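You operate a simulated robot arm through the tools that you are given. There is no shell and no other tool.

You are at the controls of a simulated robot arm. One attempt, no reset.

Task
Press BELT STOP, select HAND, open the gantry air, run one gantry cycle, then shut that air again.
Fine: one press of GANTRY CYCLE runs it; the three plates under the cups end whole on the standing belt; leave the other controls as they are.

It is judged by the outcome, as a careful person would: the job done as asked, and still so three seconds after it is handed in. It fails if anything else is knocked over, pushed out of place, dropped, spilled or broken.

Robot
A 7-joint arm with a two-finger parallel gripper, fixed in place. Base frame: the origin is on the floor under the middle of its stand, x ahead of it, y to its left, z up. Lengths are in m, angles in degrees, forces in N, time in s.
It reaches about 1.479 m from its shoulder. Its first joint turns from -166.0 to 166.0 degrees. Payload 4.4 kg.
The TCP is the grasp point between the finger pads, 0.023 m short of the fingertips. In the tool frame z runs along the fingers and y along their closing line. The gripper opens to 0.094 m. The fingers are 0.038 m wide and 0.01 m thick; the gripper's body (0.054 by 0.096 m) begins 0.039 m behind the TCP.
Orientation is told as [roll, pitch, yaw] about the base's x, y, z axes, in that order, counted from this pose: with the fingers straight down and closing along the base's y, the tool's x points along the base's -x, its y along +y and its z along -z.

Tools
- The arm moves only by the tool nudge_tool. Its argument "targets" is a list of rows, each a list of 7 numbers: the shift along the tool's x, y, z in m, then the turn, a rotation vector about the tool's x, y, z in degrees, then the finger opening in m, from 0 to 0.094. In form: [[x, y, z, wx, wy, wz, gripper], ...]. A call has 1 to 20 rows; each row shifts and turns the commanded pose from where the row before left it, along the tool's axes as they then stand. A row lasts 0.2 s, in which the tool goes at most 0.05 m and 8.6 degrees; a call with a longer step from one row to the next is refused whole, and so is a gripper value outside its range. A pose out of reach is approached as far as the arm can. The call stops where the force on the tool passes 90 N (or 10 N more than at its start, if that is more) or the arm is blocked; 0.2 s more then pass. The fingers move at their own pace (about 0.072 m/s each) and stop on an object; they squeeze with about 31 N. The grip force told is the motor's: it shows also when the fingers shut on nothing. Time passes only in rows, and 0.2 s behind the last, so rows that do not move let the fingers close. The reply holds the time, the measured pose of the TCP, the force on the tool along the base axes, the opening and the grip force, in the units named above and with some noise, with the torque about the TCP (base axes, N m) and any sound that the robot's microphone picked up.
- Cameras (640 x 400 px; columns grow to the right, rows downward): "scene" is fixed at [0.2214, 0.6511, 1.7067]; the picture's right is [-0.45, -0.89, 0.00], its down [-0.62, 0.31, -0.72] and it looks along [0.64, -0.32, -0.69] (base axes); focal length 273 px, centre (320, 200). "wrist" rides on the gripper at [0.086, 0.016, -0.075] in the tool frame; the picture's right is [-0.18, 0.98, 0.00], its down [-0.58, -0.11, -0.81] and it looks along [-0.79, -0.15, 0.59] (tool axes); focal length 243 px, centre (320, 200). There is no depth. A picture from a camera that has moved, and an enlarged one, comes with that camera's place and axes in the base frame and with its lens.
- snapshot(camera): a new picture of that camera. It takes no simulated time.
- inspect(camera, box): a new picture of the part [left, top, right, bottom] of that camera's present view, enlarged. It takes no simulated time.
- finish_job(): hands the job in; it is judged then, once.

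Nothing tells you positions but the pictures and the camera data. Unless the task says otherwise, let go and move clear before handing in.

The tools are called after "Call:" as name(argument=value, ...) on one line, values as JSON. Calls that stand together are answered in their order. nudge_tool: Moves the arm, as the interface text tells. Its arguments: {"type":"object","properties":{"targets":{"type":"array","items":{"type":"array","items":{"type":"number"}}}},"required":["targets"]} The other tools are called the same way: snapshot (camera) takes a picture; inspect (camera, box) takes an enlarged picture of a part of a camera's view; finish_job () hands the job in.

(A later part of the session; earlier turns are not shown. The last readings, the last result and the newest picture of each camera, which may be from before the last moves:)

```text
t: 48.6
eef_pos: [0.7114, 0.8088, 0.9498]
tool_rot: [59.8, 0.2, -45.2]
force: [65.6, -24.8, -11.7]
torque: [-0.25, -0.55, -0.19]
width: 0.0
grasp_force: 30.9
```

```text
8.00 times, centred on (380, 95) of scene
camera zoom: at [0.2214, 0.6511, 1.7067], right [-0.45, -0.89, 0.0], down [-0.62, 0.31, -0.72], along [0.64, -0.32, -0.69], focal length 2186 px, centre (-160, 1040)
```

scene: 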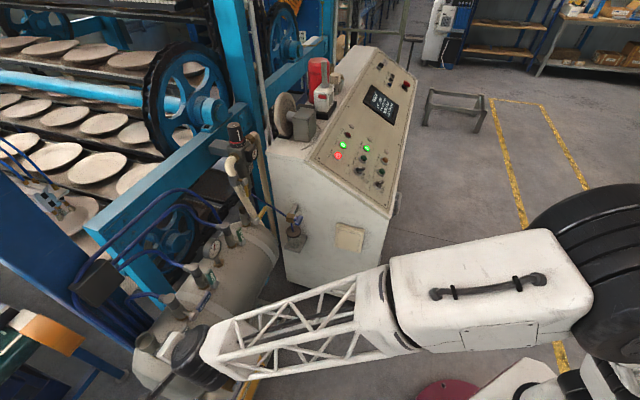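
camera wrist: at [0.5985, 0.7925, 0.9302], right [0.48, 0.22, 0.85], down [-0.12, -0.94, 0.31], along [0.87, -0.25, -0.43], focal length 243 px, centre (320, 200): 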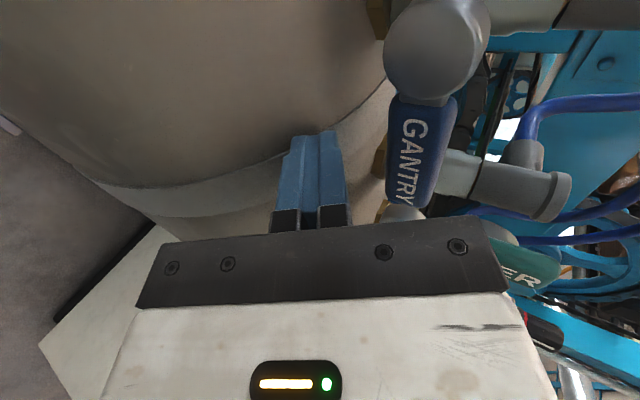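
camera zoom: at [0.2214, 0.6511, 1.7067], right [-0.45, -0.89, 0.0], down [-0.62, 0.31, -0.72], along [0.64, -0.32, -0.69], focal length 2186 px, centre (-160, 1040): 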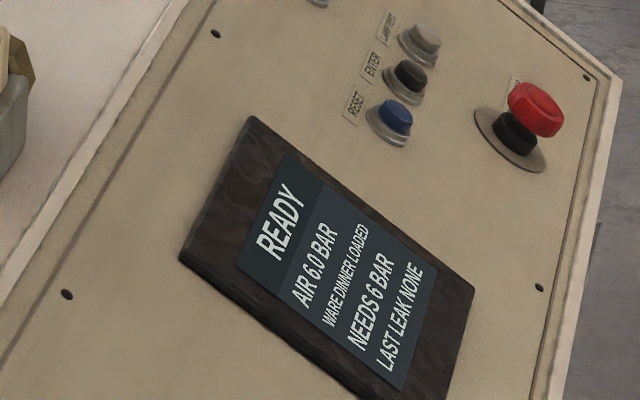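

The lever is against its open stop (vertical, like BELT and TOWER). I'll ease off sideways, back straight out and rise clear.

Call:
nudge_tool(targets=[[-0.008, 0, 0, 0, 0, 0, 0.0], [0, -0.02, -0.0346, 0, 0, 0, 0.0], [0, -0.02, -0.0346, 0, 0, 0, 0.0], [0, 0.0166, -0.0426, 0, 0, 0, 0.0], [0, 0.0166, -0.0426, 0, 0, 0, 0.0], [0, 0.0166, -0.0426, 0, 0, 0, 0.0], [0, 0.0166, -0.0426, 0, 0, 0, 0.0], [0, 0.0166, -0.0426, 0, 0, 0, 0.0], [0, 0.0166, -0.0426, 0, 0, 0, 0.0], [0, 0.0166, -0.0426, 0, 0, 0, 0.0], [0, 0, 0, 0, 0, 0, 0]])

Call:
inspect(camera="scene", box=[130, 220, 290, 360])

Call:
snapshot(camera="wrist")

Call:
snapshot(camera="scene")

```text
t: 51.0
eef_pos: [0.5162, 0.6047, 1.2018]
tool_rot: [59.8, 0.0, -44.9]
force: [-0.6, -0.9, 0.2]
torque: [0.01, 0.02, 0.02]
width: 0.0
grasp_force: 31.1
```

```text
2.86 times, centred on (210, 290) of scene
camera zoom: at [0.2214, 0.6511, 1.7067], right [-0.45, -0.89, 0.0], down [-0.62, 0.31, -0.72], along [0.64, -0.32, -0.69], focal length 781 px, centre (634, -57)
```

zoom: 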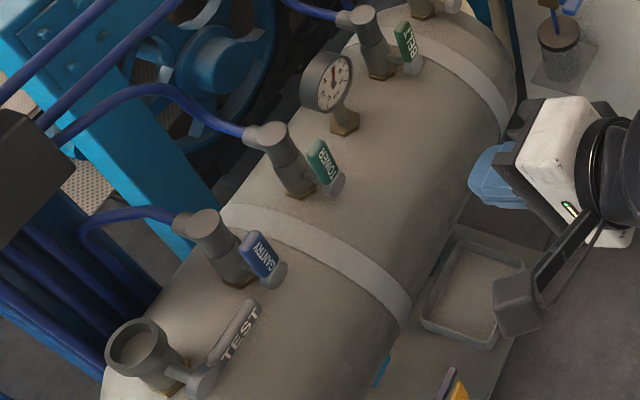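

```text
taken
camera wrist: at [0.4155, 0.6258, 1.2528], right [0.48, 0.22, 0.85], down [-0.12, -0.94, 0.31], along [0.87, -0.25, -0.43], focal length 243 px, centre (320, 200)
```

wrist: 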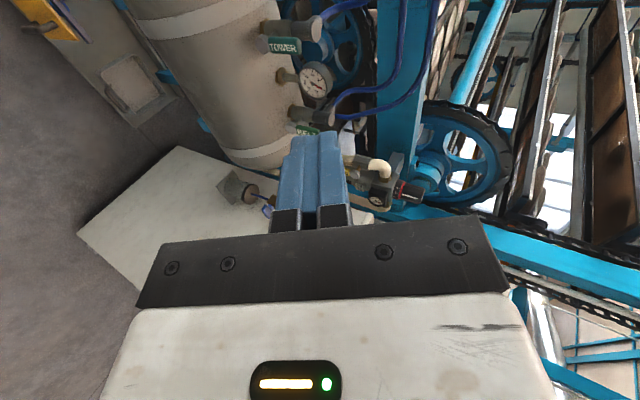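

```text
taken
```

scene: 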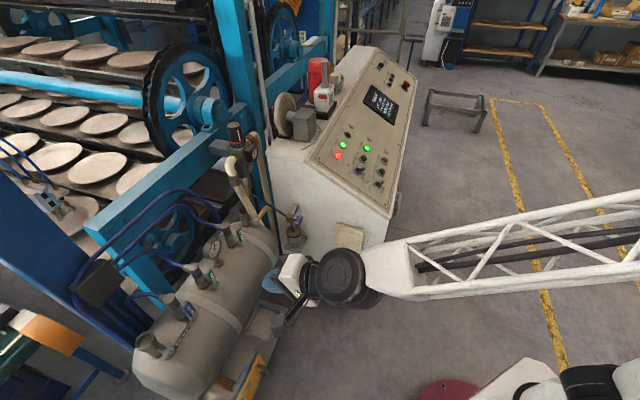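

GANTRY now stands upright like TOWER and BELT, and the others are unchanged. I'll check the display and the gantry head before moving to the panel.

Call:
inspect(camera="scene", box=[340, 70, 420, 120])

Call:
inspect(camera="scene", box=[0, 140, 130, 240])

Call:
inspect(camera="scene", box=[190, 220, 250, 280])

Call:
inspect(camera="scene", box=[310, 110, 410, 200])

```text
8.00 times, centred on (380, 95) of scene
camera zoom: at [0.2214, 0.6511, 1.7067], right [-0.45, -0.89, 0.0], down [-0.62, 0.31, -0.72], along [0.64, -0.32, -0.69], focal length 2186 px, centre (-160, 1040)
```

zoom: 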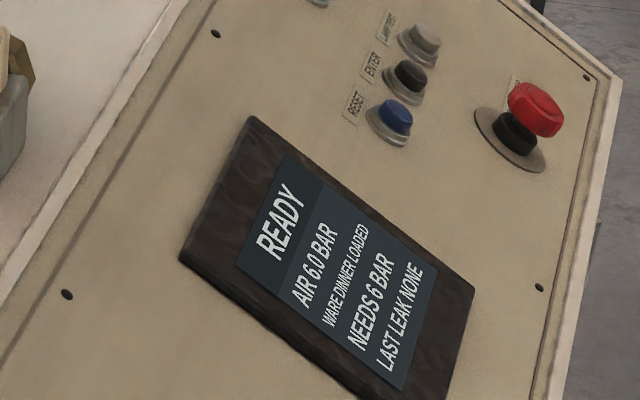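

```text
4.00 times, centred on (65, 190) of scene
camera zoom: at [0.2214, 0.6511, 1.7067], right [-0.45, -0.89, 0.0], down [-0.62, 0.31, -0.72], along [0.64, -0.32, -0.69], focal length 1093 px, centre (1340, 240)
```

zoom: 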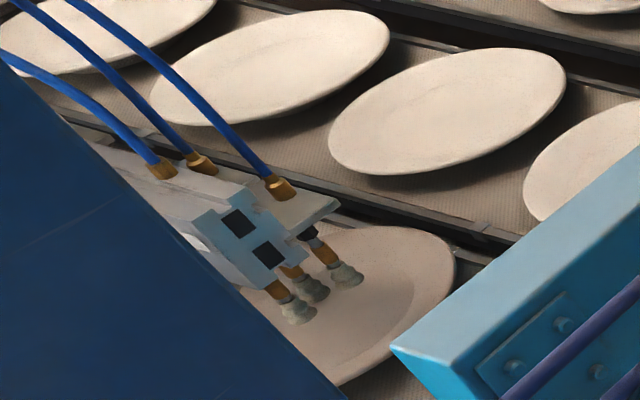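

```text
6.67 times, centred on (220, 250) of scene
camera zoom: at [0.2214, 0.6511, 1.7067], right [-0.45, -0.89, 0.0], down [-0.62, 0.31, -0.72], along [0.64, -0.32, -0.69], focal length 1821 px, centre (987, -133)
```

zoom: 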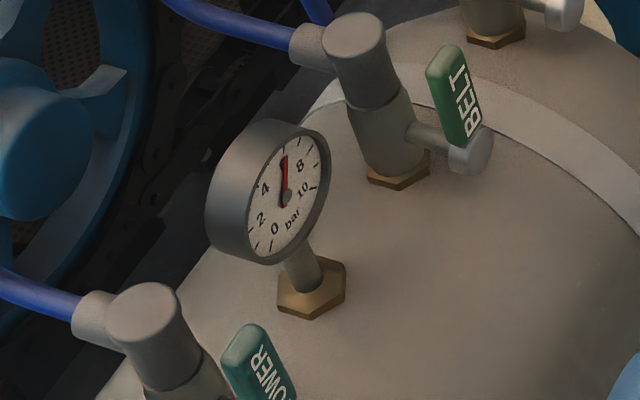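

```text
4.44 times, centred on (360, 155) of scene
camera zoom: at [0.2214, 0.6511, 1.7067], right [-0.45, -0.89, 0.0], down [-0.62, 0.31, -0.72], along [0.64, -0.32, -0.69], focal length 1214 px, centre (142, 400)
```

zoom: 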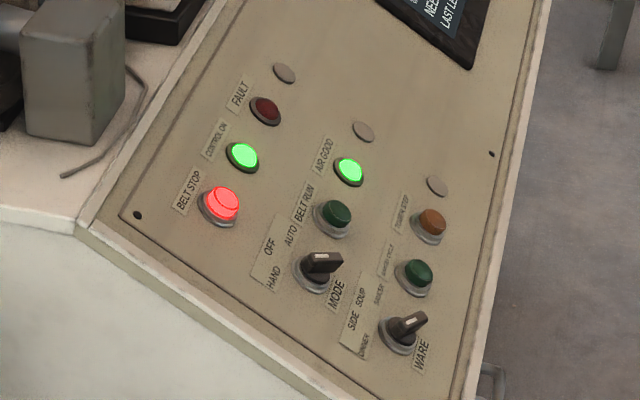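

All is ready: display READY, 6.0 bar, gantry still parked over its plates. I'll tilt the tool square to the panel again and travel over to above GANTRY CYCLE.

Call:
nudge_tool(targets=[[0, 0, 0, 7.5, 0, 0, 0.0], [0, 0, 0, 7.5, 0, 0, 0.0], [0, 0, 0, 7.5, 0, 0, 0.0], [0, 0, 0, 7.5, 0, 0, 0.0], [-0.0436, -0.0118, -0.0004, 0, 0, 0, 0.0], [-0.0436, -0.0118, -0.0004, 0, 0, 0, 0.0], [-0.0436, -0.0118, -0.0004, 0, 0, 0, 0.0], [-0.0436, -0.0118, -0.0004, 0, 0, 0, 0.0], [-0.0436, -0.0118, -0.0004, 0, 0, 0, 0.0], [-0.0436, -0.0118, -0.0004, 0, 0, 0, 0.0], [-0.0436, -0.0118, -0.0004, 0, 0, 0, 0.0], [-0.0436, -0.0118, -0.0004, 0, 0, 0, 0.0], [-0.0436, -0.0118, -0.0004, 0, 0, 0, 0.0], [-0.0436, -0.0118, -0.0004, 0, 0, 0, 0.0], [-0.0436, -0.0118, -0.0004, 0, 0, 0, 0.0], [-0.0436, -0.0118, -0.0004, 0, 0, 0, 0.0]])

Call:
snapshot(camera="scene")

```text
t: 54.4
eef_pos: [0.5197, 0.6025, 1.1917]
tool_rot: [38.8, -1.2, -46.7]
force: [-0.3, -0.4, 0.2]
torque: [-0.03, -0.01, -0.03]
width: 0.0
grasp_force: 31.1
out of reach, approached as far as the arm can: row 1, 2, 4, 5, 6, 7, 8, 9, 10, 11, 12, 13, 14, 15, 16
```

```text
taken
```

scene: 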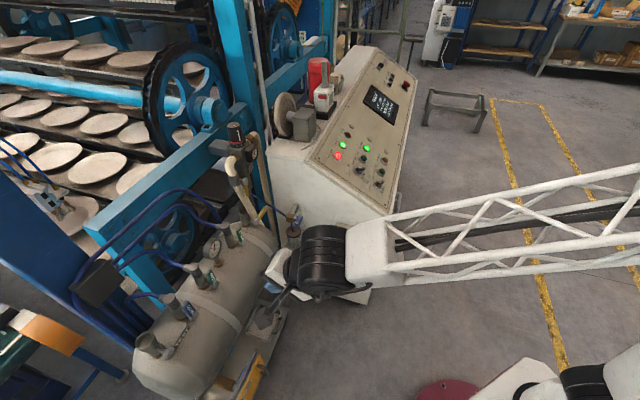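

The arm is against a joint limit in this roll. I'll roll the tool back about 45° (as it was when I first worked the panel), which should free it.

Call:
nudge_tool(targets=[[0, 0, 0, 0, 0, -8, 0.0], [0, 0, 0, 0, 0, -8, 0.0], [0, 0, 0, 0, 0, -8, 0.0], [0, 0, 0, 0, 0, -8, 0.0], [0, 0, 0, 0, 0, -8, 0.0], [0, 0, 0, 0, 0, 0, 0.0]])

```text
t: 55.8
eef_pos: [0.5191, 0.6048, 1.195]
tool_rot: [30.9, -24.8, -13.2]
force: [-0.5, -0.5, -0.3]
torque: [-0.01, -0.01, -0.01]
width: 0.0
grasp_force: 31.0
```

That freed it. I'll set the panel orientation used before and travel to above GANTRY CYCLE.

Call:
nudge_tool(targets=[[0, 0, 0, 2.55, 3.68, -2.82, 0.0], [0, 0, 0, 2.55, 3.68, -2.82, 0.0], [-0.02094, -0.04056, 0.00296, 0, 0, 0, 0.0], [-0.02094, -0.04056, 0.00296, 0, 0, 0, 0.0], [-0.02094, -0.04056, 0.00296, 0, 0, 0, 0.0], [-0.02094, -0.04056, 0.00296, 0, 0, 0, 0.0], [-0.02094, -0.04056, 0.00296, 0, 0, 0, 0.0], [-0.02094, -0.04056, 0.00296, 0, 0, 0, 0.0], [-0.02094, -0.04056, 0.00296, 0, 0, 0, 0.0], [-0.02094, -0.04056, 0.00296, 0, 0, 0, 0.0], [-0.02094, -0.04056, 0.00296, 0, 0, 0, 0.0], [-0.02094, -0.04056, 0.00296, 0, 0, 0, 0.0], [-0.02094, -0.04056, 0.00296, 0, 0, 0, 0.0], [-0.02094, -0.04056, 0.00296, 0, 0, 0, 0.0], [-0.02094, -0.04056, 0.00296, 0, 0, 0, 0.0], [-0.02094, -0.04056, 0.00296, 0, 0, 0, 0.0], [-0.02094, -0.04056, 0.00296, 0, 0, 0, 0.0]])

Call:
snapshot(camera="wrist")

Call:
snapshot(camera="scene")

```text
t: 59.4
eef_pos: [0.6123, 0.3683, 0.9992]
tool_rot: [31.3, -24.4, -13.9]
force: [-0.4, 0.0, -0.6]
torque: [0.05, -0.09, 0.03]
width: 0.0001
grasp_force: 31.2
out of reach, approached as far as the arm can: row 1, 2, 3, 4, 5, 6, 7, 8, 9, 10, 11, 12, 13, 14, 15
```

```text
taken
camera wrist: at [0.5017, 0.37, 1.0282], right [0.16, 0.83, 0.54], down [0.14, -0.56, 0.82], along [0.98, -0.06, -0.2], focal length 243 px, centre (320, 200)
```

wrist: 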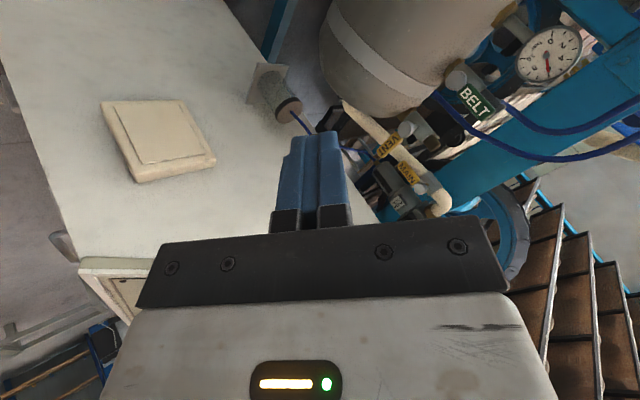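

```text
taken
```

scene: 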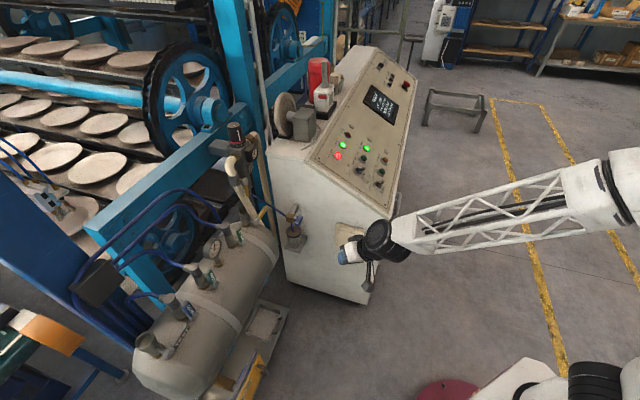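

The arm drifted while fighting a limit, but it is in free space beside the cabinet and the last rows went through. I'll first raise the tool straight up and see if it follows freely.

Call:
nudge_tool(targets=[[-0.0157, 0.0175, -0.0292, 0, 0, 0, 0.0], [-0.0157, 0.0175, -0.0292, 0, 0, 0, 0.0], [-0.0157, 0.0175, -0.0292, 0, 0, 0, 0.0], [-0.0157, 0.0175, -0.0292, 0, 0, 0, 0.0], [0, 0, 0, 0, 0, 0, 0]])

Call:
snapshot(camera="scene")

```text
t: 60.6
eef_pos: [0.6122, 0.3694, 1.1486]
tool_rot: [31.0, -24.8, -13.2]
force: [-0.4, 1.0, 0.4]
torque: [-0.01, 0.0, -0.02]
width: 0.0
grasp_force: 31.1
```

```text
taken
```

scene: 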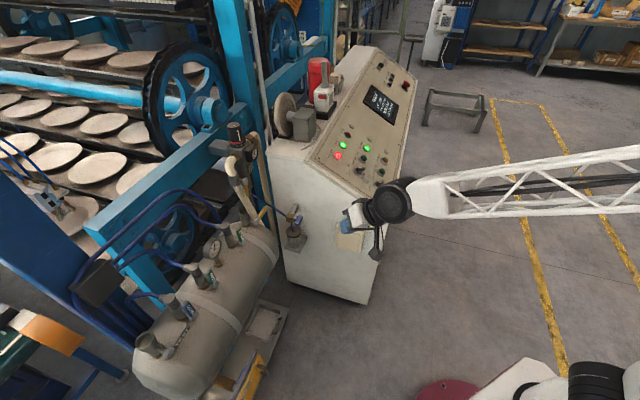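

Free again. I'll continue up and over toward the panel.

Call:
nudge_tool(targets=[[-0.031, -0.0208, -0.0214, 0, 0, 0, 0.0], [-0.031, -0.0208, -0.0214, 0, 0, 0, 0.0], [-0.031, -0.0208, -0.0214, 0, 0, 0, 0.0], [-0.031, -0.0208, -0.0214, 0, 0, 0, 0.0], [-0.031, -0.0208, -0.0214, 0, 0, 0, 0.0], [0, 0, 0, 0, 0, 0, 0]])

```text
t: 62.0
eef_pos: [0.6996, 0.2021, 1.2467]
tool_rot: [30.9, -24.7, -13.2]
force: [-0.2, -0.2, -0.2]
torque: [-0.01, 0.0, 0.02]
width: 0.0
grasp_force: 30.6
```

Call:
nudge_tool(targets=[[0, 0, 0, 2.55, 3.68, -2.82, 0.0], [0, 0, 0, 2.55, 3.68, -2.82, 0.0], [0, 0, 0, 0, 0, 0, 0]])

Call:
snapshot(camera="wrist")

```text
t: 62.8
eef_pos: [0.7005, 0.2019, 1.2456]
tool_rot: [22.1, -20.6, -4.2]
force: [-0.4, -0.1, 0.1]
torque: [0.02, -0.01, -0.01]
width: 0.0
grasp_force: 31.5
```

```text
taken
camera wrist: at [0.5922, 0.1953, 1.2847], right [0.11, 0.9, 0.41], down [0.26, -0.43, 0.86], along [0.96, 0.02, -0.28], focal length 243 px, centre (320, 200)
```

wrist: 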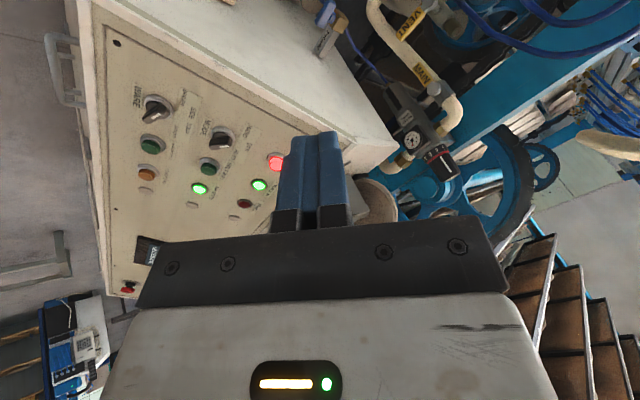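

The panel orientation is restored and the view matches my estimate of GANTRY CYCLE. I'll travel to ~8 cm in front of it.

Call:
nudge_tool(targets=[[-0.0161, -0.0359, 0.018, 0, 0, 0, 0.0], [-0.0161, -0.0359, 0.018, 0, 0, 0, 0.0], [-0.0161, -0.0359, 0.018, 0, 0, 0, 0.0], [-0.0161, -0.0359, 0.018, 0, 0, 0, 0.0], [-0.0161, -0.0359, 0.018, 0, 0, 0, 0.0], [-0.0161, -0.0359, 0.018, 0, 0, 0, 0.0], [-0.0161, -0.0359, 0.018, 0, 0, 0, 0.0], [-0.0161, -0.0359, 0.018, 0, 0, 0, 0.0], [-0.0161, -0.0359, 0.018, 0, 0, 0, 0.0], [-0.0161, -0.0359, 0.018, 0, 0, 0, 0.0], [0, 0, 0, 0, 0, 0, 0.0]])

Call:
snapshot(camera="wrist")

Call:
inspect(camera="scene", box=[340, 140, 420, 200])

```text
t: 65.2
eef_pos: [0.9351, -0.0817, 1.0227]
tool_rot: [22.2, -20.7, -4.2]
force: [-0.3, -0.1, 0.5]
torque: [0.03, -0.03, 0.01]
width: 0.0
grasp_force: 31.1
```

```text
taken
camera wrist: at [0.8278, -0.0876, 1.0607], right [0.11, 0.9, 0.41], down [0.26, -0.43, 0.86], along [0.96, 0.02, -0.28], focal length 243 px, centre (320, 200)
```

wrist: 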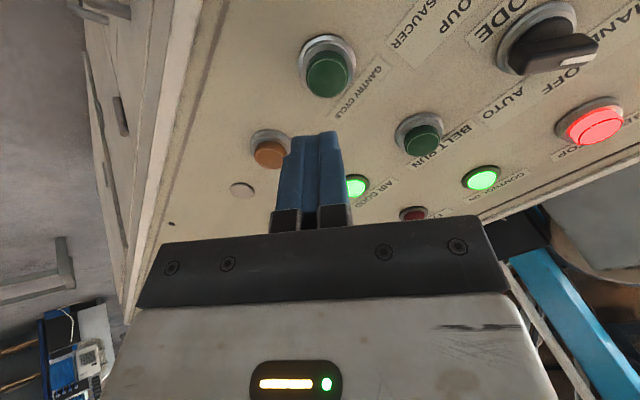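

```text
6.67 times, centred on (380, 170) of scene
camera zoom: at [0.2214, 0.6511, 1.7067], right [-0.45, -0.89, 0.0], down [-0.62, 0.31, -0.72], along [0.64, -0.32, -0.69], focal length 1821 px, centre (-80, 400)
```

zoom: 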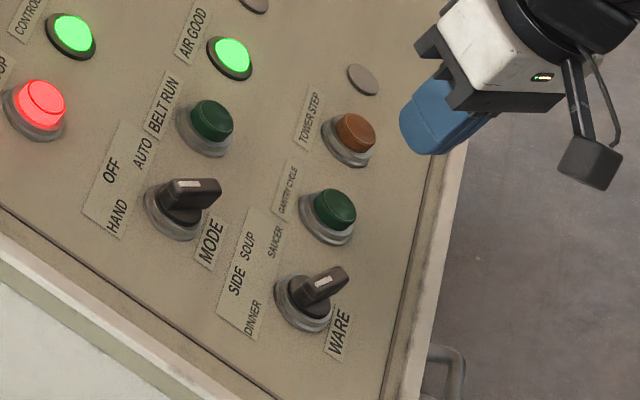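

The tip is about 7.5 cm from the GANTRY CYCLE cap, off by ~5 mm sideways; both cameras agree. I'll correct and approach to just short of contact.

Call:
nudge_tool(targets=[[0, 0.0055, 0.01, 0, 0, 0, 0.0], [0, 0, 0.02, 0, 0, 0, 0.0], [0, 0, 0.02, 0, 0, 0, 0.0], [0, 0, 0.01, 0, 0, 0, 0.0], [0, 0, 0, 0, 0, 0, 0.0]])

Call:
inspect(camera="wrist", box=[220, 30, 420, 180])

Call:
inspect(camera="scene", box=[350, 145, 410, 195])

```text
t: 66.4
eef_pos: [0.9583, -0.0559, 0.9726]
tool_rot: [22.4, -20.7, -4.3]
force: [0.9, 0.4, -0.4]
torque: [0.04, 0.0, 0.01]
width: 0.0
grasp_force: 30.9
```

```text
2.67 times, centred on (320, 105) of wrist
camera zoom: at [0.8503, -0.062, 1.011], right [0.11, 0.9, 0.41], down [0.26, -0.43, 0.86], along [0.96, 0.02, -0.28], focal length 647 px, centre (320, 453)
```

zoom: 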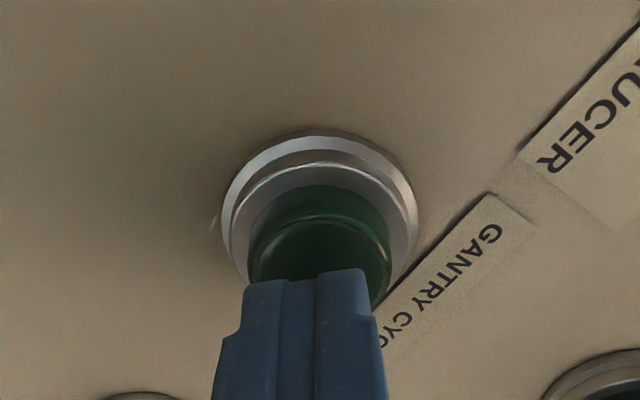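

```text
8.00 times, centred on (380, 170) of scene
camera zoom: at [0.2214, 0.6511, 1.7067], right [-0.45, -0.89, 0.0], down [-0.62, 0.31, -0.72], along [0.64, -0.32, -0.69], focal length 2186 px, centre (-160, 440)
```

zoom: 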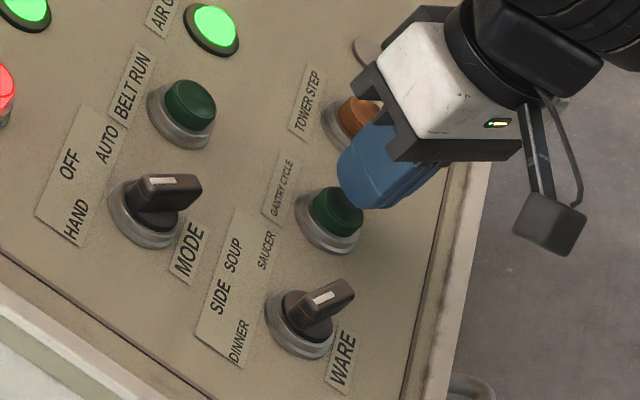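

The picture matches the BELT STOP approach just before contact. I'll advance the same 14 mm first.

Call:
nudge_tool(targets=[[0, 0, 0.004, 0, 0, 0, 0], [0, 0, 0.004, 0, 0, 0, 0], [0, 0, 0.003, 0, 0, 0, 0], [0, 0, 0.002, 0, 0, 0, 0]])

Call:
inspect(camera="scene", box=[350, 145, 410, 195])

```text
t: 67.4
eef_pos: [0.9624, -0.0508, 0.9594]
tool_rot: [22.3, -20.7, -4.2]
force: [-3.5, 0.5, 4.0]
torque: [0.07, -0.02, 0.08]
width: 0.0
grasp_force: 31.3
heard: click
```

```text
8.00 times, centred on (380, 170) of scene
camera zoom: at [0.2214, 0.6511, 1.7067], right [-0.45, -0.89, 0.0], down [-0.62, 0.31, -0.72], along [0.64, -0.32, -0.69], focal length 2186 px, centre (-160, 440)
```

zoom: 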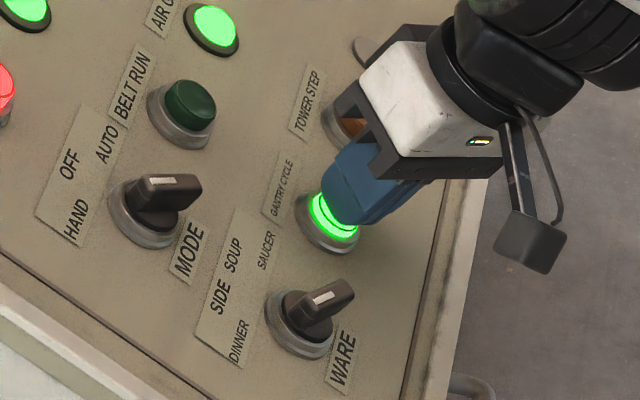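

It clicked and GANTRY CYCLE is lit. I'll release straight back and watch the cycle.

Call:
nudge_tool(targets=[[0, 0, -0.02, 0, 0, 0, 0], [0, 0, -0.04, 0, 0, 0, 0], [0, 0, -0.04, 0, 0, 0, 0], [0, 0, -0.03, 0, 0, 0, 0]])

Call:
snapshot(camera="scene")

Call:
inspect(camera="scene", box=[0, 140, 130, 240])

Call:
inspect(camera="scene", box=[340, 70, 420, 120])

```text
t: 68.4
eef_pos: [0.9166, -0.0954, 1.0719]
tool_rot: [22.2, -20.5, -4.2]
force: [0.1, 0.0, -0.5]
torque: [0.02, -0.01, 0.04]
width: 0.0
grasp_force: 31.4
```

```text
taken
```

scene: 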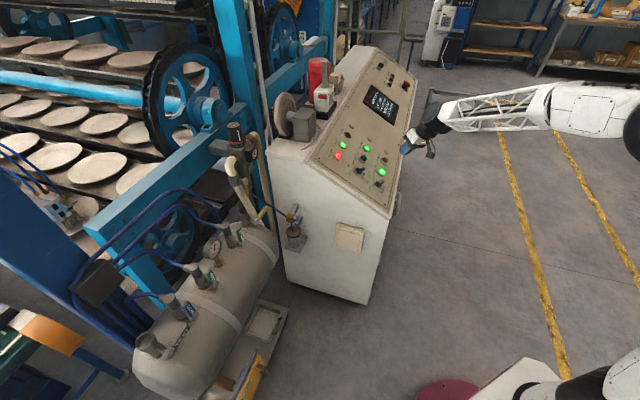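

```text
4.00 times, centred on (65, 190) of scene
camera zoom: at [0.2214, 0.6511, 1.7067], right [-0.45, -0.89, 0.0], down [-0.62, 0.31, -0.72], along [0.64, -0.32, -0.69], focal length 1093 px, centre (1340, 240)
```

zoom: 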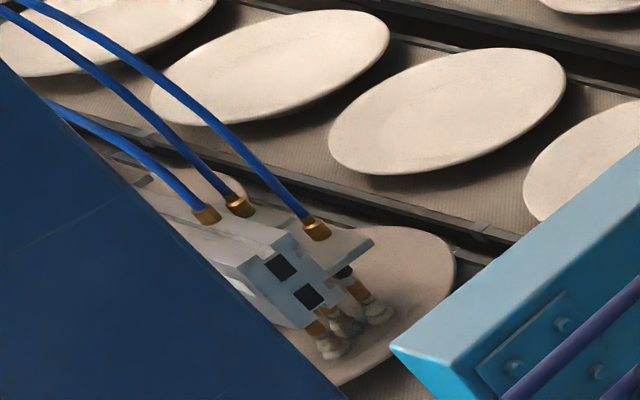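

```text
8.00 times, centred on (380, 95) of scene
camera zoom: at [0.2214, 0.6511, 1.7067], right [-0.45, -0.89, 0.0], down [-0.62, 0.31, -0.72], along [0.64, -0.32, -0.69], focal length 2186 px, centre (-160, 1040)
```

zoom: 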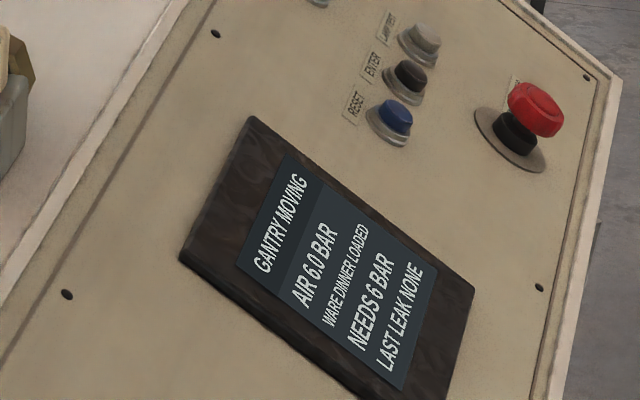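

The display shows GANTRY MOVING at 6.0 bar. While it runs I'll move the arm clear, back toward its starting area above the tank, leaving the air open.

Call:
nudge_tool(targets=[[0.0085, 0.042, -0.0109, 0, 0, 0, 0], [0.0085, 0.042, -0.0109, 0, 0, 0, 0], [0.0085, 0.042, -0.0109, 0, 0, 0, 0], [0.0085, 0.042, -0.0109, 0, 0, 0, 0], [0.0085, 0.042, -0.0109, 0, 0, 0, 0], [0.0085, 0.042, -0.0109, 0, 0, 0, 0], [0.0085, 0.042, -0.0109, 0, 0, 0, 0], [0.0085, 0.042, -0.0109, 0, 0, 0, 0], [0.0085, 0.042, -0.0109, 0, 0, 0, 0], [0.0085, 0.042, -0.0109, 0, 0, 0, 0], [0.0085, 0.042, -0.0109, 0, 0, 0, 0], [0.0085, 0.042, -0.0109, 0, 0, 0, 0], [0.0085, 0.042, -0.0109, 0, 0, 0, 0], [0.0085, 0.042, -0.0109, 0, 0, 0, 0], [0.0085, 0.042, -0.0109, 0, 0, 0, 0], [0, 0, 0, 0, 0, 0, 0]])

Call:
snapshot(camera="scene")

Call:
inspect(camera="scene", box=[0, 140, 130, 240])

Call:
inspect(camera="scene", box=[340, 70, 420, 120])

```text
t: 71.8
eef_pos: [0.6975, 0.4432, 1.3899]
tool_rot: [22.3, -20.7, -4.2]
force: [-0.5, -0.7, 0.0]
torque: [0.04, 0.0, 0.02]
width: 0.0
grasp_force: 31.1
```

```text
taken
```

scene: 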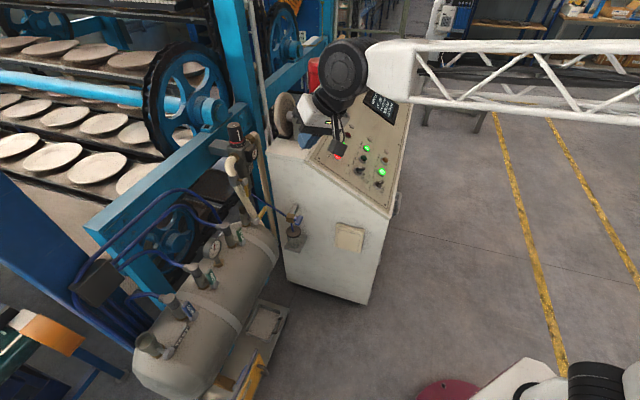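

```text
4.00 times, centred on (65, 190) of scene
camera zoom: at [0.2214, 0.6511, 1.7067], right [-0.45, -0.89, 0.0], down [-0.62, 0.31, -0.72], along [0.64, -0.32, -0.69], focal length 1093 px, centre (1340, 240)
```

zoom: 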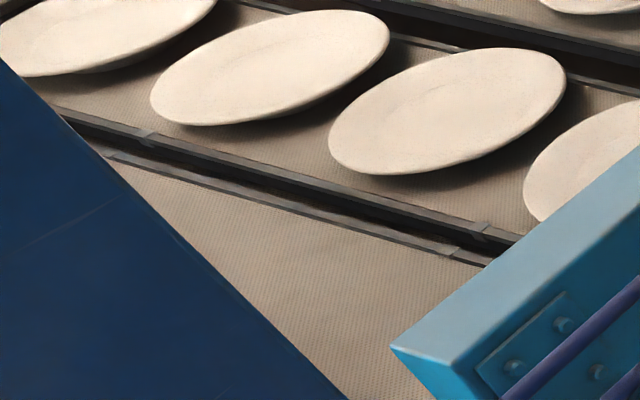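

```text
8.00 times, centred on (380, 95) of scene
camera zoom: at [0.2214, 0.6511, 1.7067], right [-0.45, -0.89, 0.0], down [-0.62, 0.31, -0.72], along [0.64, -0.32, -0.69], focal length 2186 px, centre (-160, 1040)
```

zoom: 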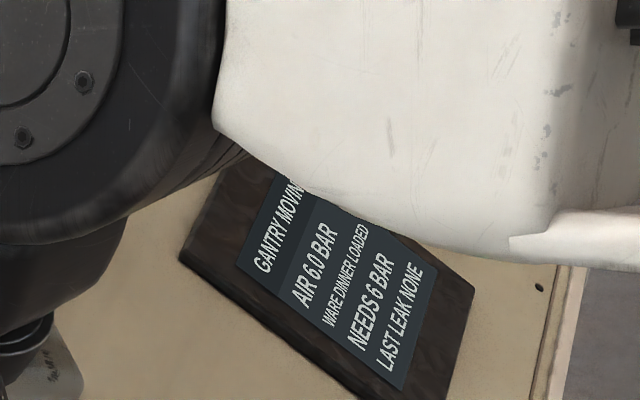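

The gantry has lifted the plates and moved off; it is still moving. I'll wait.

Call:
nudge_tool(targets=[[0, 0, 0, 0, 0, 0, 0], [0, 0, 0, 0, 0, 0, 0], [0, 0, 0, 0, 0, 0, 0], [0, 0, 0, 0, 0, 0, 0], [0, 0, 0, 0, 0, 0, 0], [0, 0, 0, 0, 0, 0, 0], [0, 0, 0, 0, 0, 0, 0], [0, 0, 0, 0, 0, 0, 0], [0, 0, 0, 0, 0, 0, 0], [0, 0, 0, 0, 0, 0, 0], [0, 0, 0, 0, 0, 0, 0], [0, 0, 0, 0, 0, 0, 0]])

Call:
inspect(camera="scene", box=[0, 140, 130, 240])

Call:
inspect(camera="scene", box=[340, 70, 420, 120])

Call:
snapshot(camera="wrist")

```text
t: 74.4
eef_pos: [0.6965, 0.4413, 1.39]
tool_rot: [22.3, -20.8, -4.1]
force: [0.1, 0.0, -0.4]
torque: [-0.02, 0.0, -0.02]
width: 0.0
grasp_force: 30.7
```

```text
4.00 times, centred on (65, 190) of scene
camera zoom: at [0.2214, 0.6511, 1.7067], right [-0.45, -0.89, 0.0], down [-0.62, 0.31, -0.72], along [0.64, -0.32, -0.69], focal length 1093 px, centre (1340, 240)
```

zoom: 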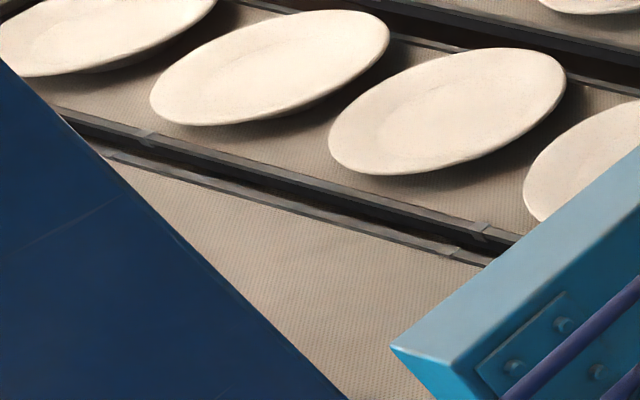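

```text
8.00 times, centred on (380, 95) of scene
camera zoom: at [0.2214, 0.6511, 1.7067], right [-0.45, -0.89, 0.0], down [-0.62, 0.31, -0.72], along [0.64, -0.32, -0.69], focal length 2186 px, centre (-160, 1040)
```

zoom: 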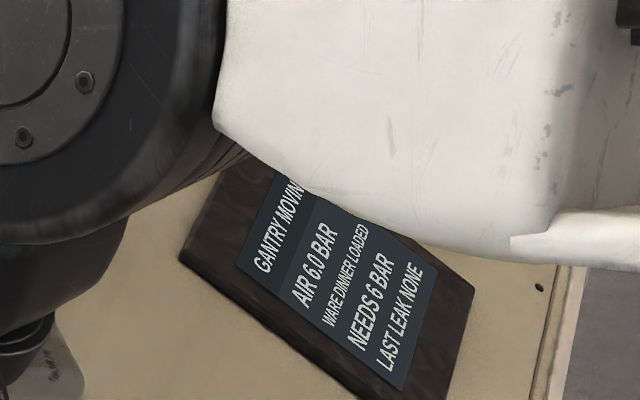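

```text
taken
camera wrist: at [0.5898, 0.4352, 1.4289], right [0.11, 0.9, 0.41], down [0.26, -0.43, 0.86], along [0.96, 0.02, -0.28], focal length 243 px, centre (320, 200)
```

wrist: 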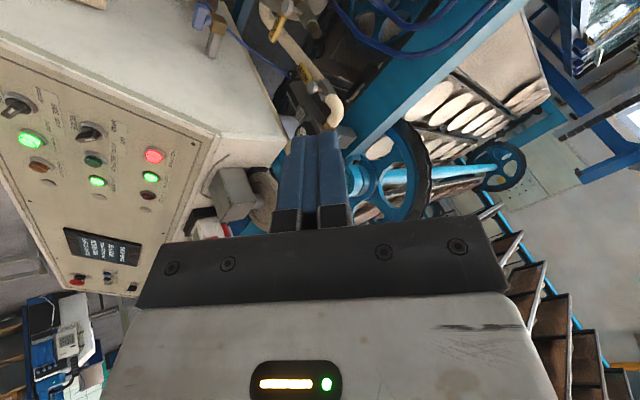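

FAULT stays dark; the gantry is still on its way. While waiting I'll roll the tool to the attitude needed for shutting the lever, still up here in clear space.

Call:
nudge_tool(targets=[[0, 0, 0, 0, 0, 7.5, 0], [0, 0, 0, 0, 0, 7.5, 0], [0, 0, 0, 0, 0, 7.5, 0], [0, 0, 0, 0, 0, 7.5, 0], [0, 0, 0, 0, 0, 7.5, 0], [0, 0, 0, 0, 0, 7.5, 0], [0, 0, 0, 0, 0, 0, 0]])

Call:
inspect(camera="scene", box=[340, 70, 420, 120])

Call:
snapshot(camera="scene")

```text
t: 76.0
eef_pos: [0.6992, 0.4421, 1.3926]
tool_rot: [30.0, 0.1, -45.1]
force: [-0.6, 0.3, -0.7]
torque: [-0.01, 0.02, 0.0]
width: 0.0
grasp_force: 30.7
```

```text
8.00 times, centred on (380, 95) of scene
camera zoom: at [0.2214, 0.6511, 1.7067], right [-0.45, -0.89, 0.0], down [-0.62, 0.31, -0.72], along [0.64, -0.32, -0.69], focal length 2186 px, centre (-160, 1040)
```

zoom: 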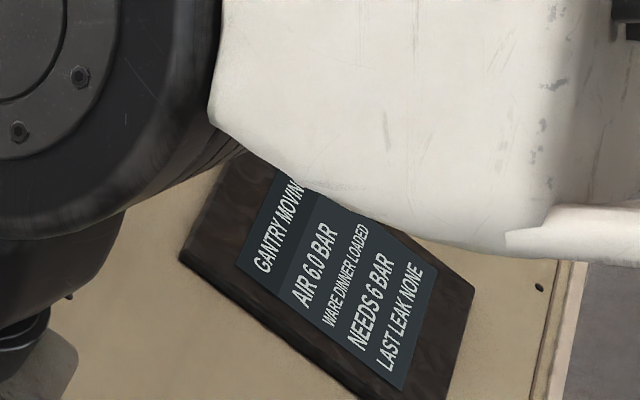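

```text
taken
```

scene: 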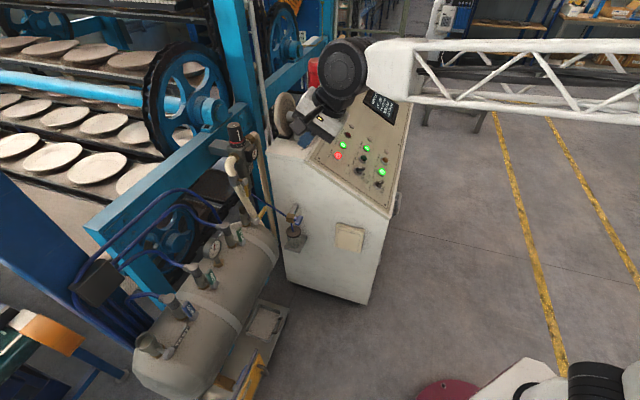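

That orientation was reached cleanly. I'll now move to a staging point above and in front of the GANTRY/TEST levers without touching anything.

Call:
nudge_tool(targets=[[0.0323, -0.0032, 0.0296, 0, 0, 0, 0], [0.0323, -0.0032, 0.0296, 0, 0, 0, 0], [0.0323, -0.0032, 0.0296, 0, 0, 0, 0], [0.0323, -0.0032, 0.0296, 0, 0, 0, 0], [0.0323, -0.0032, 0.0296, 0, 0, 0, 0], [0.0323, -0.0032, 0.0296, 0, 0, 0, 0], [0.0323, -0.0032, 0.0296, 0, 0, 0, 0], [0.0323, -0.0032, 0.0296, 0, 0, 0, 0], [0.0323, -0.0032, 0.0296, 0, 0, 0, 0], [0.0323, -0.0032, 0.0296, 0, 0, 0, 0], [0, 0, 0, 0, 0, 0, 0]])

Call:
snapshot(camera="wrist")

Call:
snapshot(camera="scene")

Call:
inspect(camera="scene", box=[340, 70, 420, 120])

```text
t: 78.4
eef_pos: [0.5544, 0.7578, 1.1179]
tool_rot: [30.1, 0.0, -45.1]
force: [0.9, 0.1, -0.3]
torque: [0.01, -0.03, 0.03]
width: 0.0003
grasp_force: 30.8
```

```text
taken
camera wrist: at [0.4782, 0.8009, 1.1889], right [0.73, 0.47, 0.49], down [0.06, -0.76, 0.64], along [0.68, -0.44, -0.59], focal length 243 px, centre (320, 200)
```

wrist: 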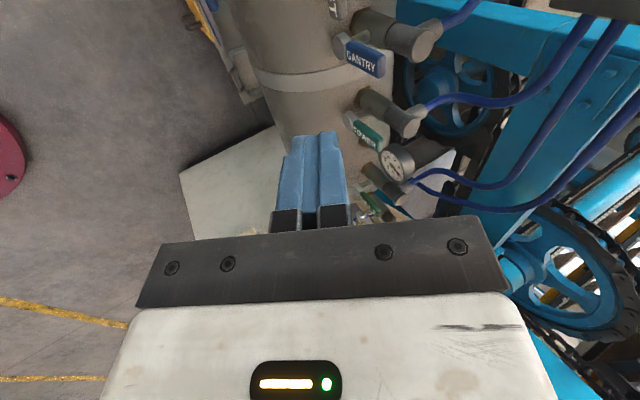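

```text
taken
```

scene: 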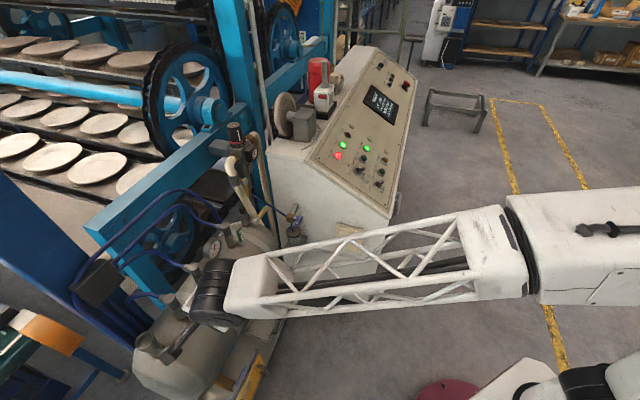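

```text
8.00 times, centred on (380, 95) of scene
camera zoom: at [0.2214, 0.6511, 1.7067], right [-0.45, -0.89, 0.0], down [-0.62, 0.31, -0.72], along [0.64, -0.32, -0.69], focal length 2186 px, centre (-160, 1040)
```

zoom: 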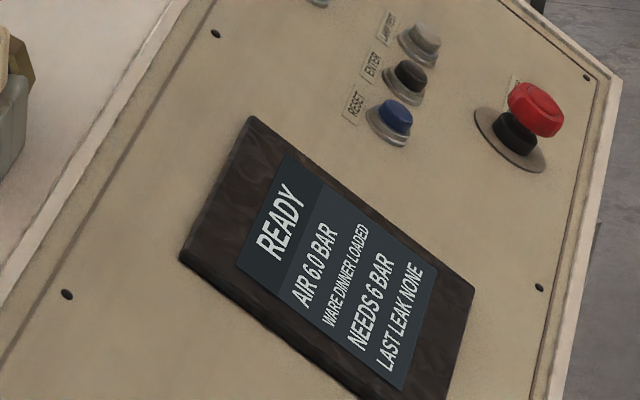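

The display is back to READY with no fault, so the cycle has finished. I'll check the gantry and plates before shutting the air.

Call:
inspect(camera="scene", box=[0, 120, 160, 240])

Call:
inspect(camera="scene", box=[0, 290, 130, 400])

Call:
inspect(camera="wrist", box=[300, 0, 460, 120])

Call:
inspect(camera="scene", box=[310, 110, 410, 200])

```text
3.33 times, centred on (80, 180) of scene
camera zoom: at [0.2214, 0.6511, 1.7067], right [-0.45, -0.89, 0.0], down [-0.62, 0.31, -0.72], along [0.64, -0.32, -0.69], focal length 911 px, centre (1120, 267)
```

zoom: 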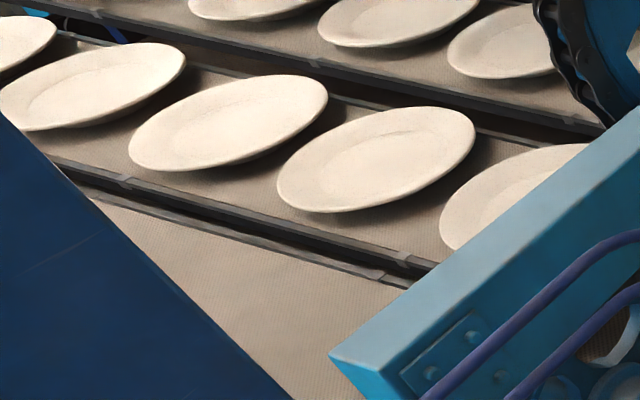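

```text
3.64 times, centred on (65, 345) of scene
camera zoom: at [0.2214, 0.6511, 1.7067], right [-0.45, -0.89, 0.0], down [-0.62, 0.31, -0.72], along [0.64, -0.32, -0.69], focal length 993 px, centre (1247, -327)
```

zoom: 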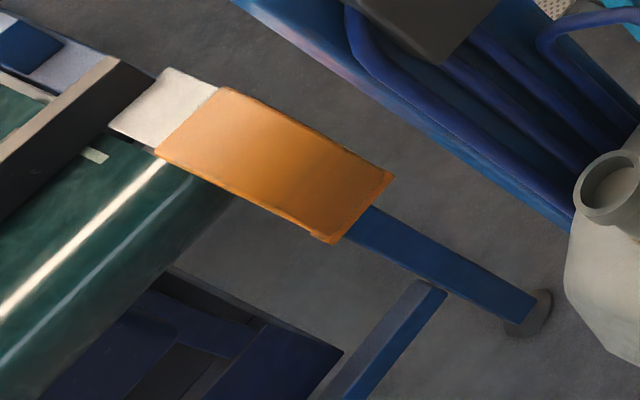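

```text
3.33 times, centred on (380, 60) of wrist
camera zoom: at [0.4782, 0.8009, 1.1889], right [0.73, 0.47, 0.49], down [0.06, -0.76, 0.64], along [0.68, -0.44, -0.59], focal length 809 px, centre (120, 667)
```

zoom: 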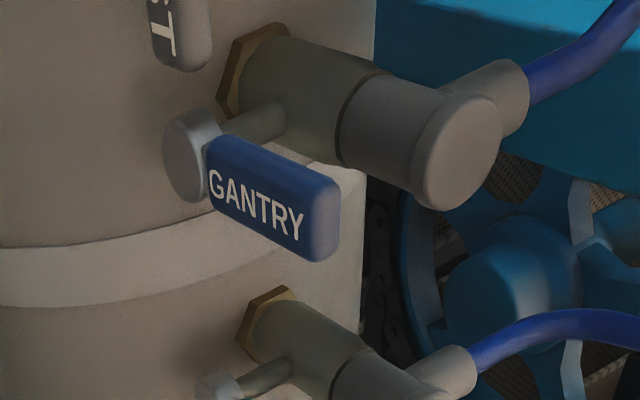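

```text
4.44 times, centred on (360, 155) of scene
camera zoom: at [0.2214, 0.6511, 1.7067], right [-0.45, -0.89, 0.0], down [-0.62, 0.31, -0.72], along [0.64, -0.32, -0.69], focal length 1214 px, centre (142, 400)
```

zoom: 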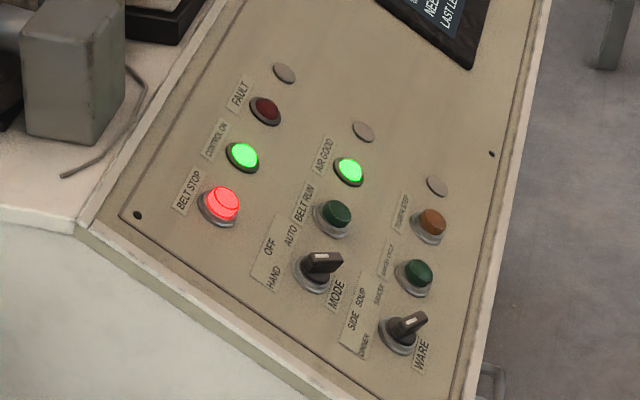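

The cycle lamp is off and READY shows, MODE still HAND. Before shutting the air I want to see the plates on the belt, so I'll roll the tool to point the wrist camera past the tank toward the belt.

Call:
nudge_tool(targets=[[0, 0, -0.02, 0, 0, -8.2, 0], [0, 0, -0.02, 0, 0, -8.2, 0], [0, 0, -0.02, 0, 0, -8.2, 0], [0, 0, 0, 0, 0, -8.2, 0], [0, 0, 0, 0, 0, -8.2, 0], [0, 0, 0, 0, 0, -8.2, 0], [0, 0, 0, 0, 0, -8.2, 0], [0, 0, 0, 0, 0, -8.2, 0], [0, 0, 0, 0, 0, -8.2, 0], [0, 0, 0, 0, 0, -8.2, 0], [0, 0, 0, 0, 0, -8.2, 0], [0, 0, 0, 0, 0, 0, 0]])

Call:
snapshot(camera="wrist")

```text
t: 81.0
eef_pos: [0.5331, 0.7341, 1.1709]
tool_rot: [-0.1, -29.9, 45.1]
force: [0.1, 0.3, -1.0]
torque: [0.01, 0.0, -0.02]
width: 0.0
grasp_force: 31.1
```

```text
taken
camera wrist: at [0.4445, 0.6652, 1.1913], right [-0.58, 0.81, 0.09], down [0.15, 0.0, 0.99], along [0.8, 0.59, -0.12], focal length 243 px, centre (320, 200)
```

wrist: 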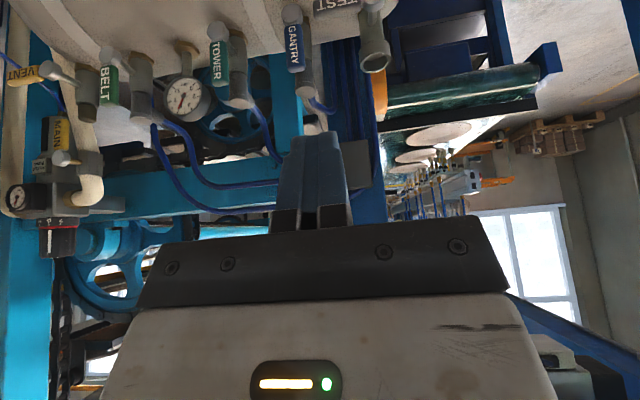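

The wrist camera (upside down) shows the belt with plates and the gantry beam beyond it. I'll zoom in.

Call:
inspect(camera="wrist", box=[370, 100, 530, 220])

Call:
inspect(camera="wrist", box=[190, 0, 400, 130])

```text
3.33 times, centred on (450, 160) of wrist
camera zoom: at [0.4445, 0.6652, 1.1913], right [-0.58, 0.81, 0.09], down [0.15, 0.0, 0.99], along [0.8, 0.59, -0.12], focal length 809 px, centre (-113, 333)
```

zoom: 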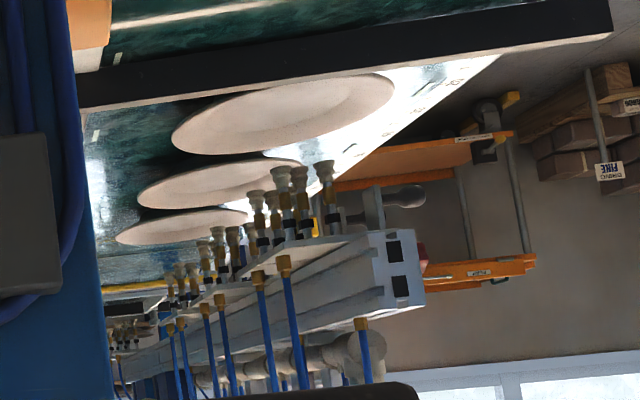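

```text
3.05 times, centred on (295, 65) of wrist
camera zoom: at [0.4445, 0.6652, 1.1913], right [-0.58, 0.81, 0.09], down [0.15, 0.0, 0.99], along [0.8, 0.59, -0.12], focal length 739 px, centre (396, 611)
```

zoom: 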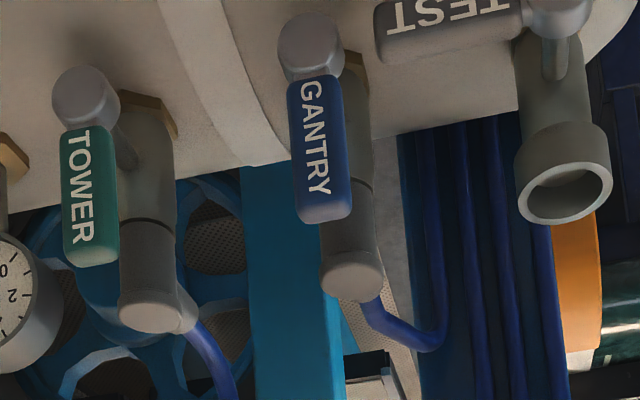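

Three plates lie whole on the belt and the gantry is parked above with empty cups. The GANTRY lever is upright at the position I computed; I'll come in above it on the TEST side, ready to push it down from that side.

Call:
nudge_tool(targets=[[-0.0164, -0.0018, 0.0374, 0, 0, 0, 0], [-0.0164, -0.0018, 0.0374, 0, 0, 0, 0], [-0.0164, -0.0018, 0.0374, 0, 0, 0, 0], [-0.0164, -0.0018, 0.0374, 0, 0, 0, 0], [-0.0164, -0.0018, 0.0374, 0, 0, 0, 0], [0, 0, 0, 0, 0, 0, 0]])

Call:
snapshot(camera="wrist")

Call:
inspect(camera="scene", box=[130, 220, 290, 360])

```text
t: 82.4
eef_pos: [0.6598, 0.8441, 1.0513]
tool_rot: [-0.1, -30.1, 45.1]
force: [-0.9, -0.1, 0.6]
torque: [-0.01, 0.02, -0.01]
width: 0.0
grasp_force: 31.0
```

```text
taken
camera wrist: at [0.5699, 0.7755, 1.0709], right [-0.58, 0.81, 0.09], down [0.15, -0.01, 0.99], along [0.8, 0.59, -0.12], focal length 243 px, centre (320, 200)
```

wrist: 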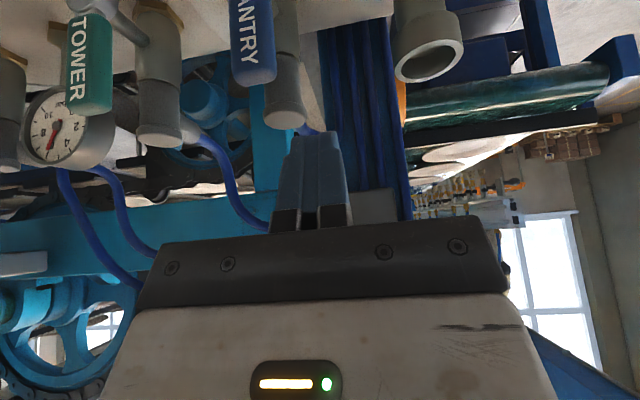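

```text
2.86 times, centred on (210, 290) of scene
camera zoom: at [0.2214, 0.6511, 1.7067], right [-0.45, -0.89, 0.0], down [-0.62, 0.31, -0.72], along [0.64, -0.32, -0.69], focal length 781 px, centre (634, -57)
```

zoom: 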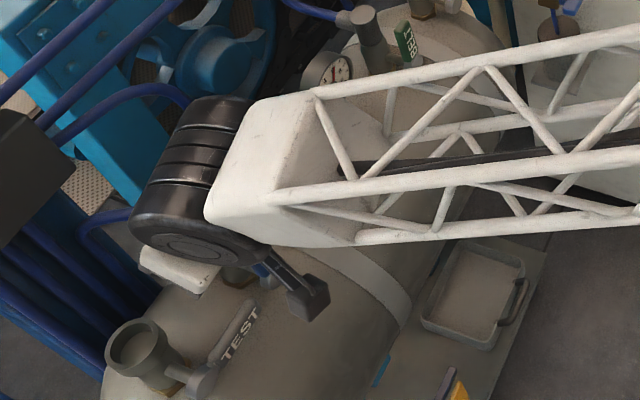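

The rod is above and to the TEST side of the upright GANTRY lever with a small gap. I'll move 4 mm further away and lower the tips beside the lever.

Call:
nudge_tool(targets=[[0, 0.004, 0, 0, 0, 0, 0], [0.0088, 0, 0.0137, 0, 0, 0, 0], [0.0088, 0, 0.0137, 0, 0, 0, 0], [0.0088, 0, 0.0137, 0, 0, 0, 0], [0.0087, 0, 0.0137, 0, 0, 0, 0], [0, 0, 0, 0, 0, 0, 0]])

Call:
snapshot(camera="wrist")

Call:
inspect(camera="scene", box=[140, 240, 260, 330])

```text
t: 83.8
eef_pos: [0.6534, 0.843, 0.9853]
tool_rot: [-0.1, -30.0, 45.2]
force: [-0.1, 0.1, -0.3]
torque: [0.02, 0.02, -0.02]
width: 0.0002
grasp_force: 30.6
```

```text
taken
camera wrist: at [0.5628, 0.7747, 1.0057], right [-0.58, 0.81, 0.09], down [0.15, -0.01, 0.99], along [0.8, 0.59, -0.12], focal length 243 px, centre (320, 200)
```

wrist: 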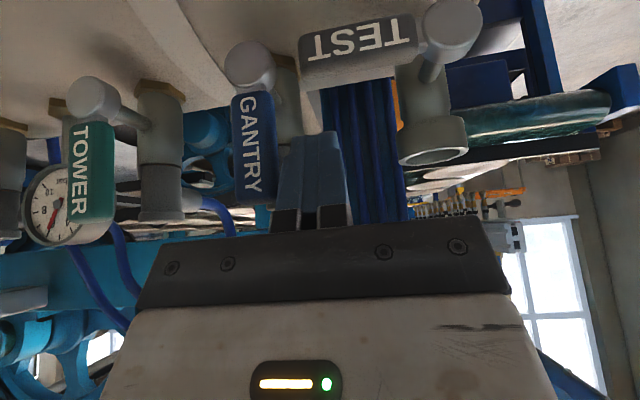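

```text
4.44 times, centred on (200, 285) of scene
camera zoom: at [0.2214, 0.6511, 1.7067], right [-0.45, -0.89, 0.0], down [-0.62, 0.31, -0.72], along [0.64, -0.32, -0.69], focal length 1214 px, centre (853, -178)
```

zoom: 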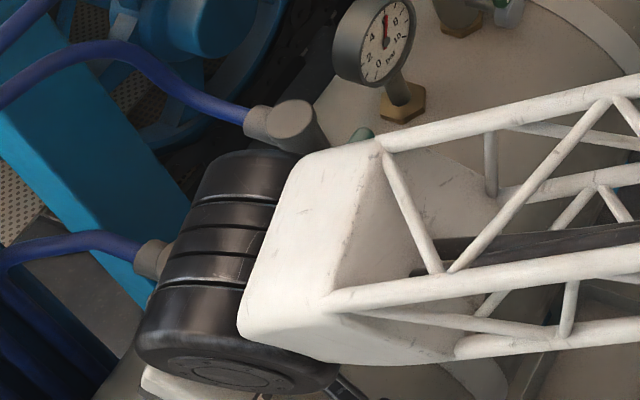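

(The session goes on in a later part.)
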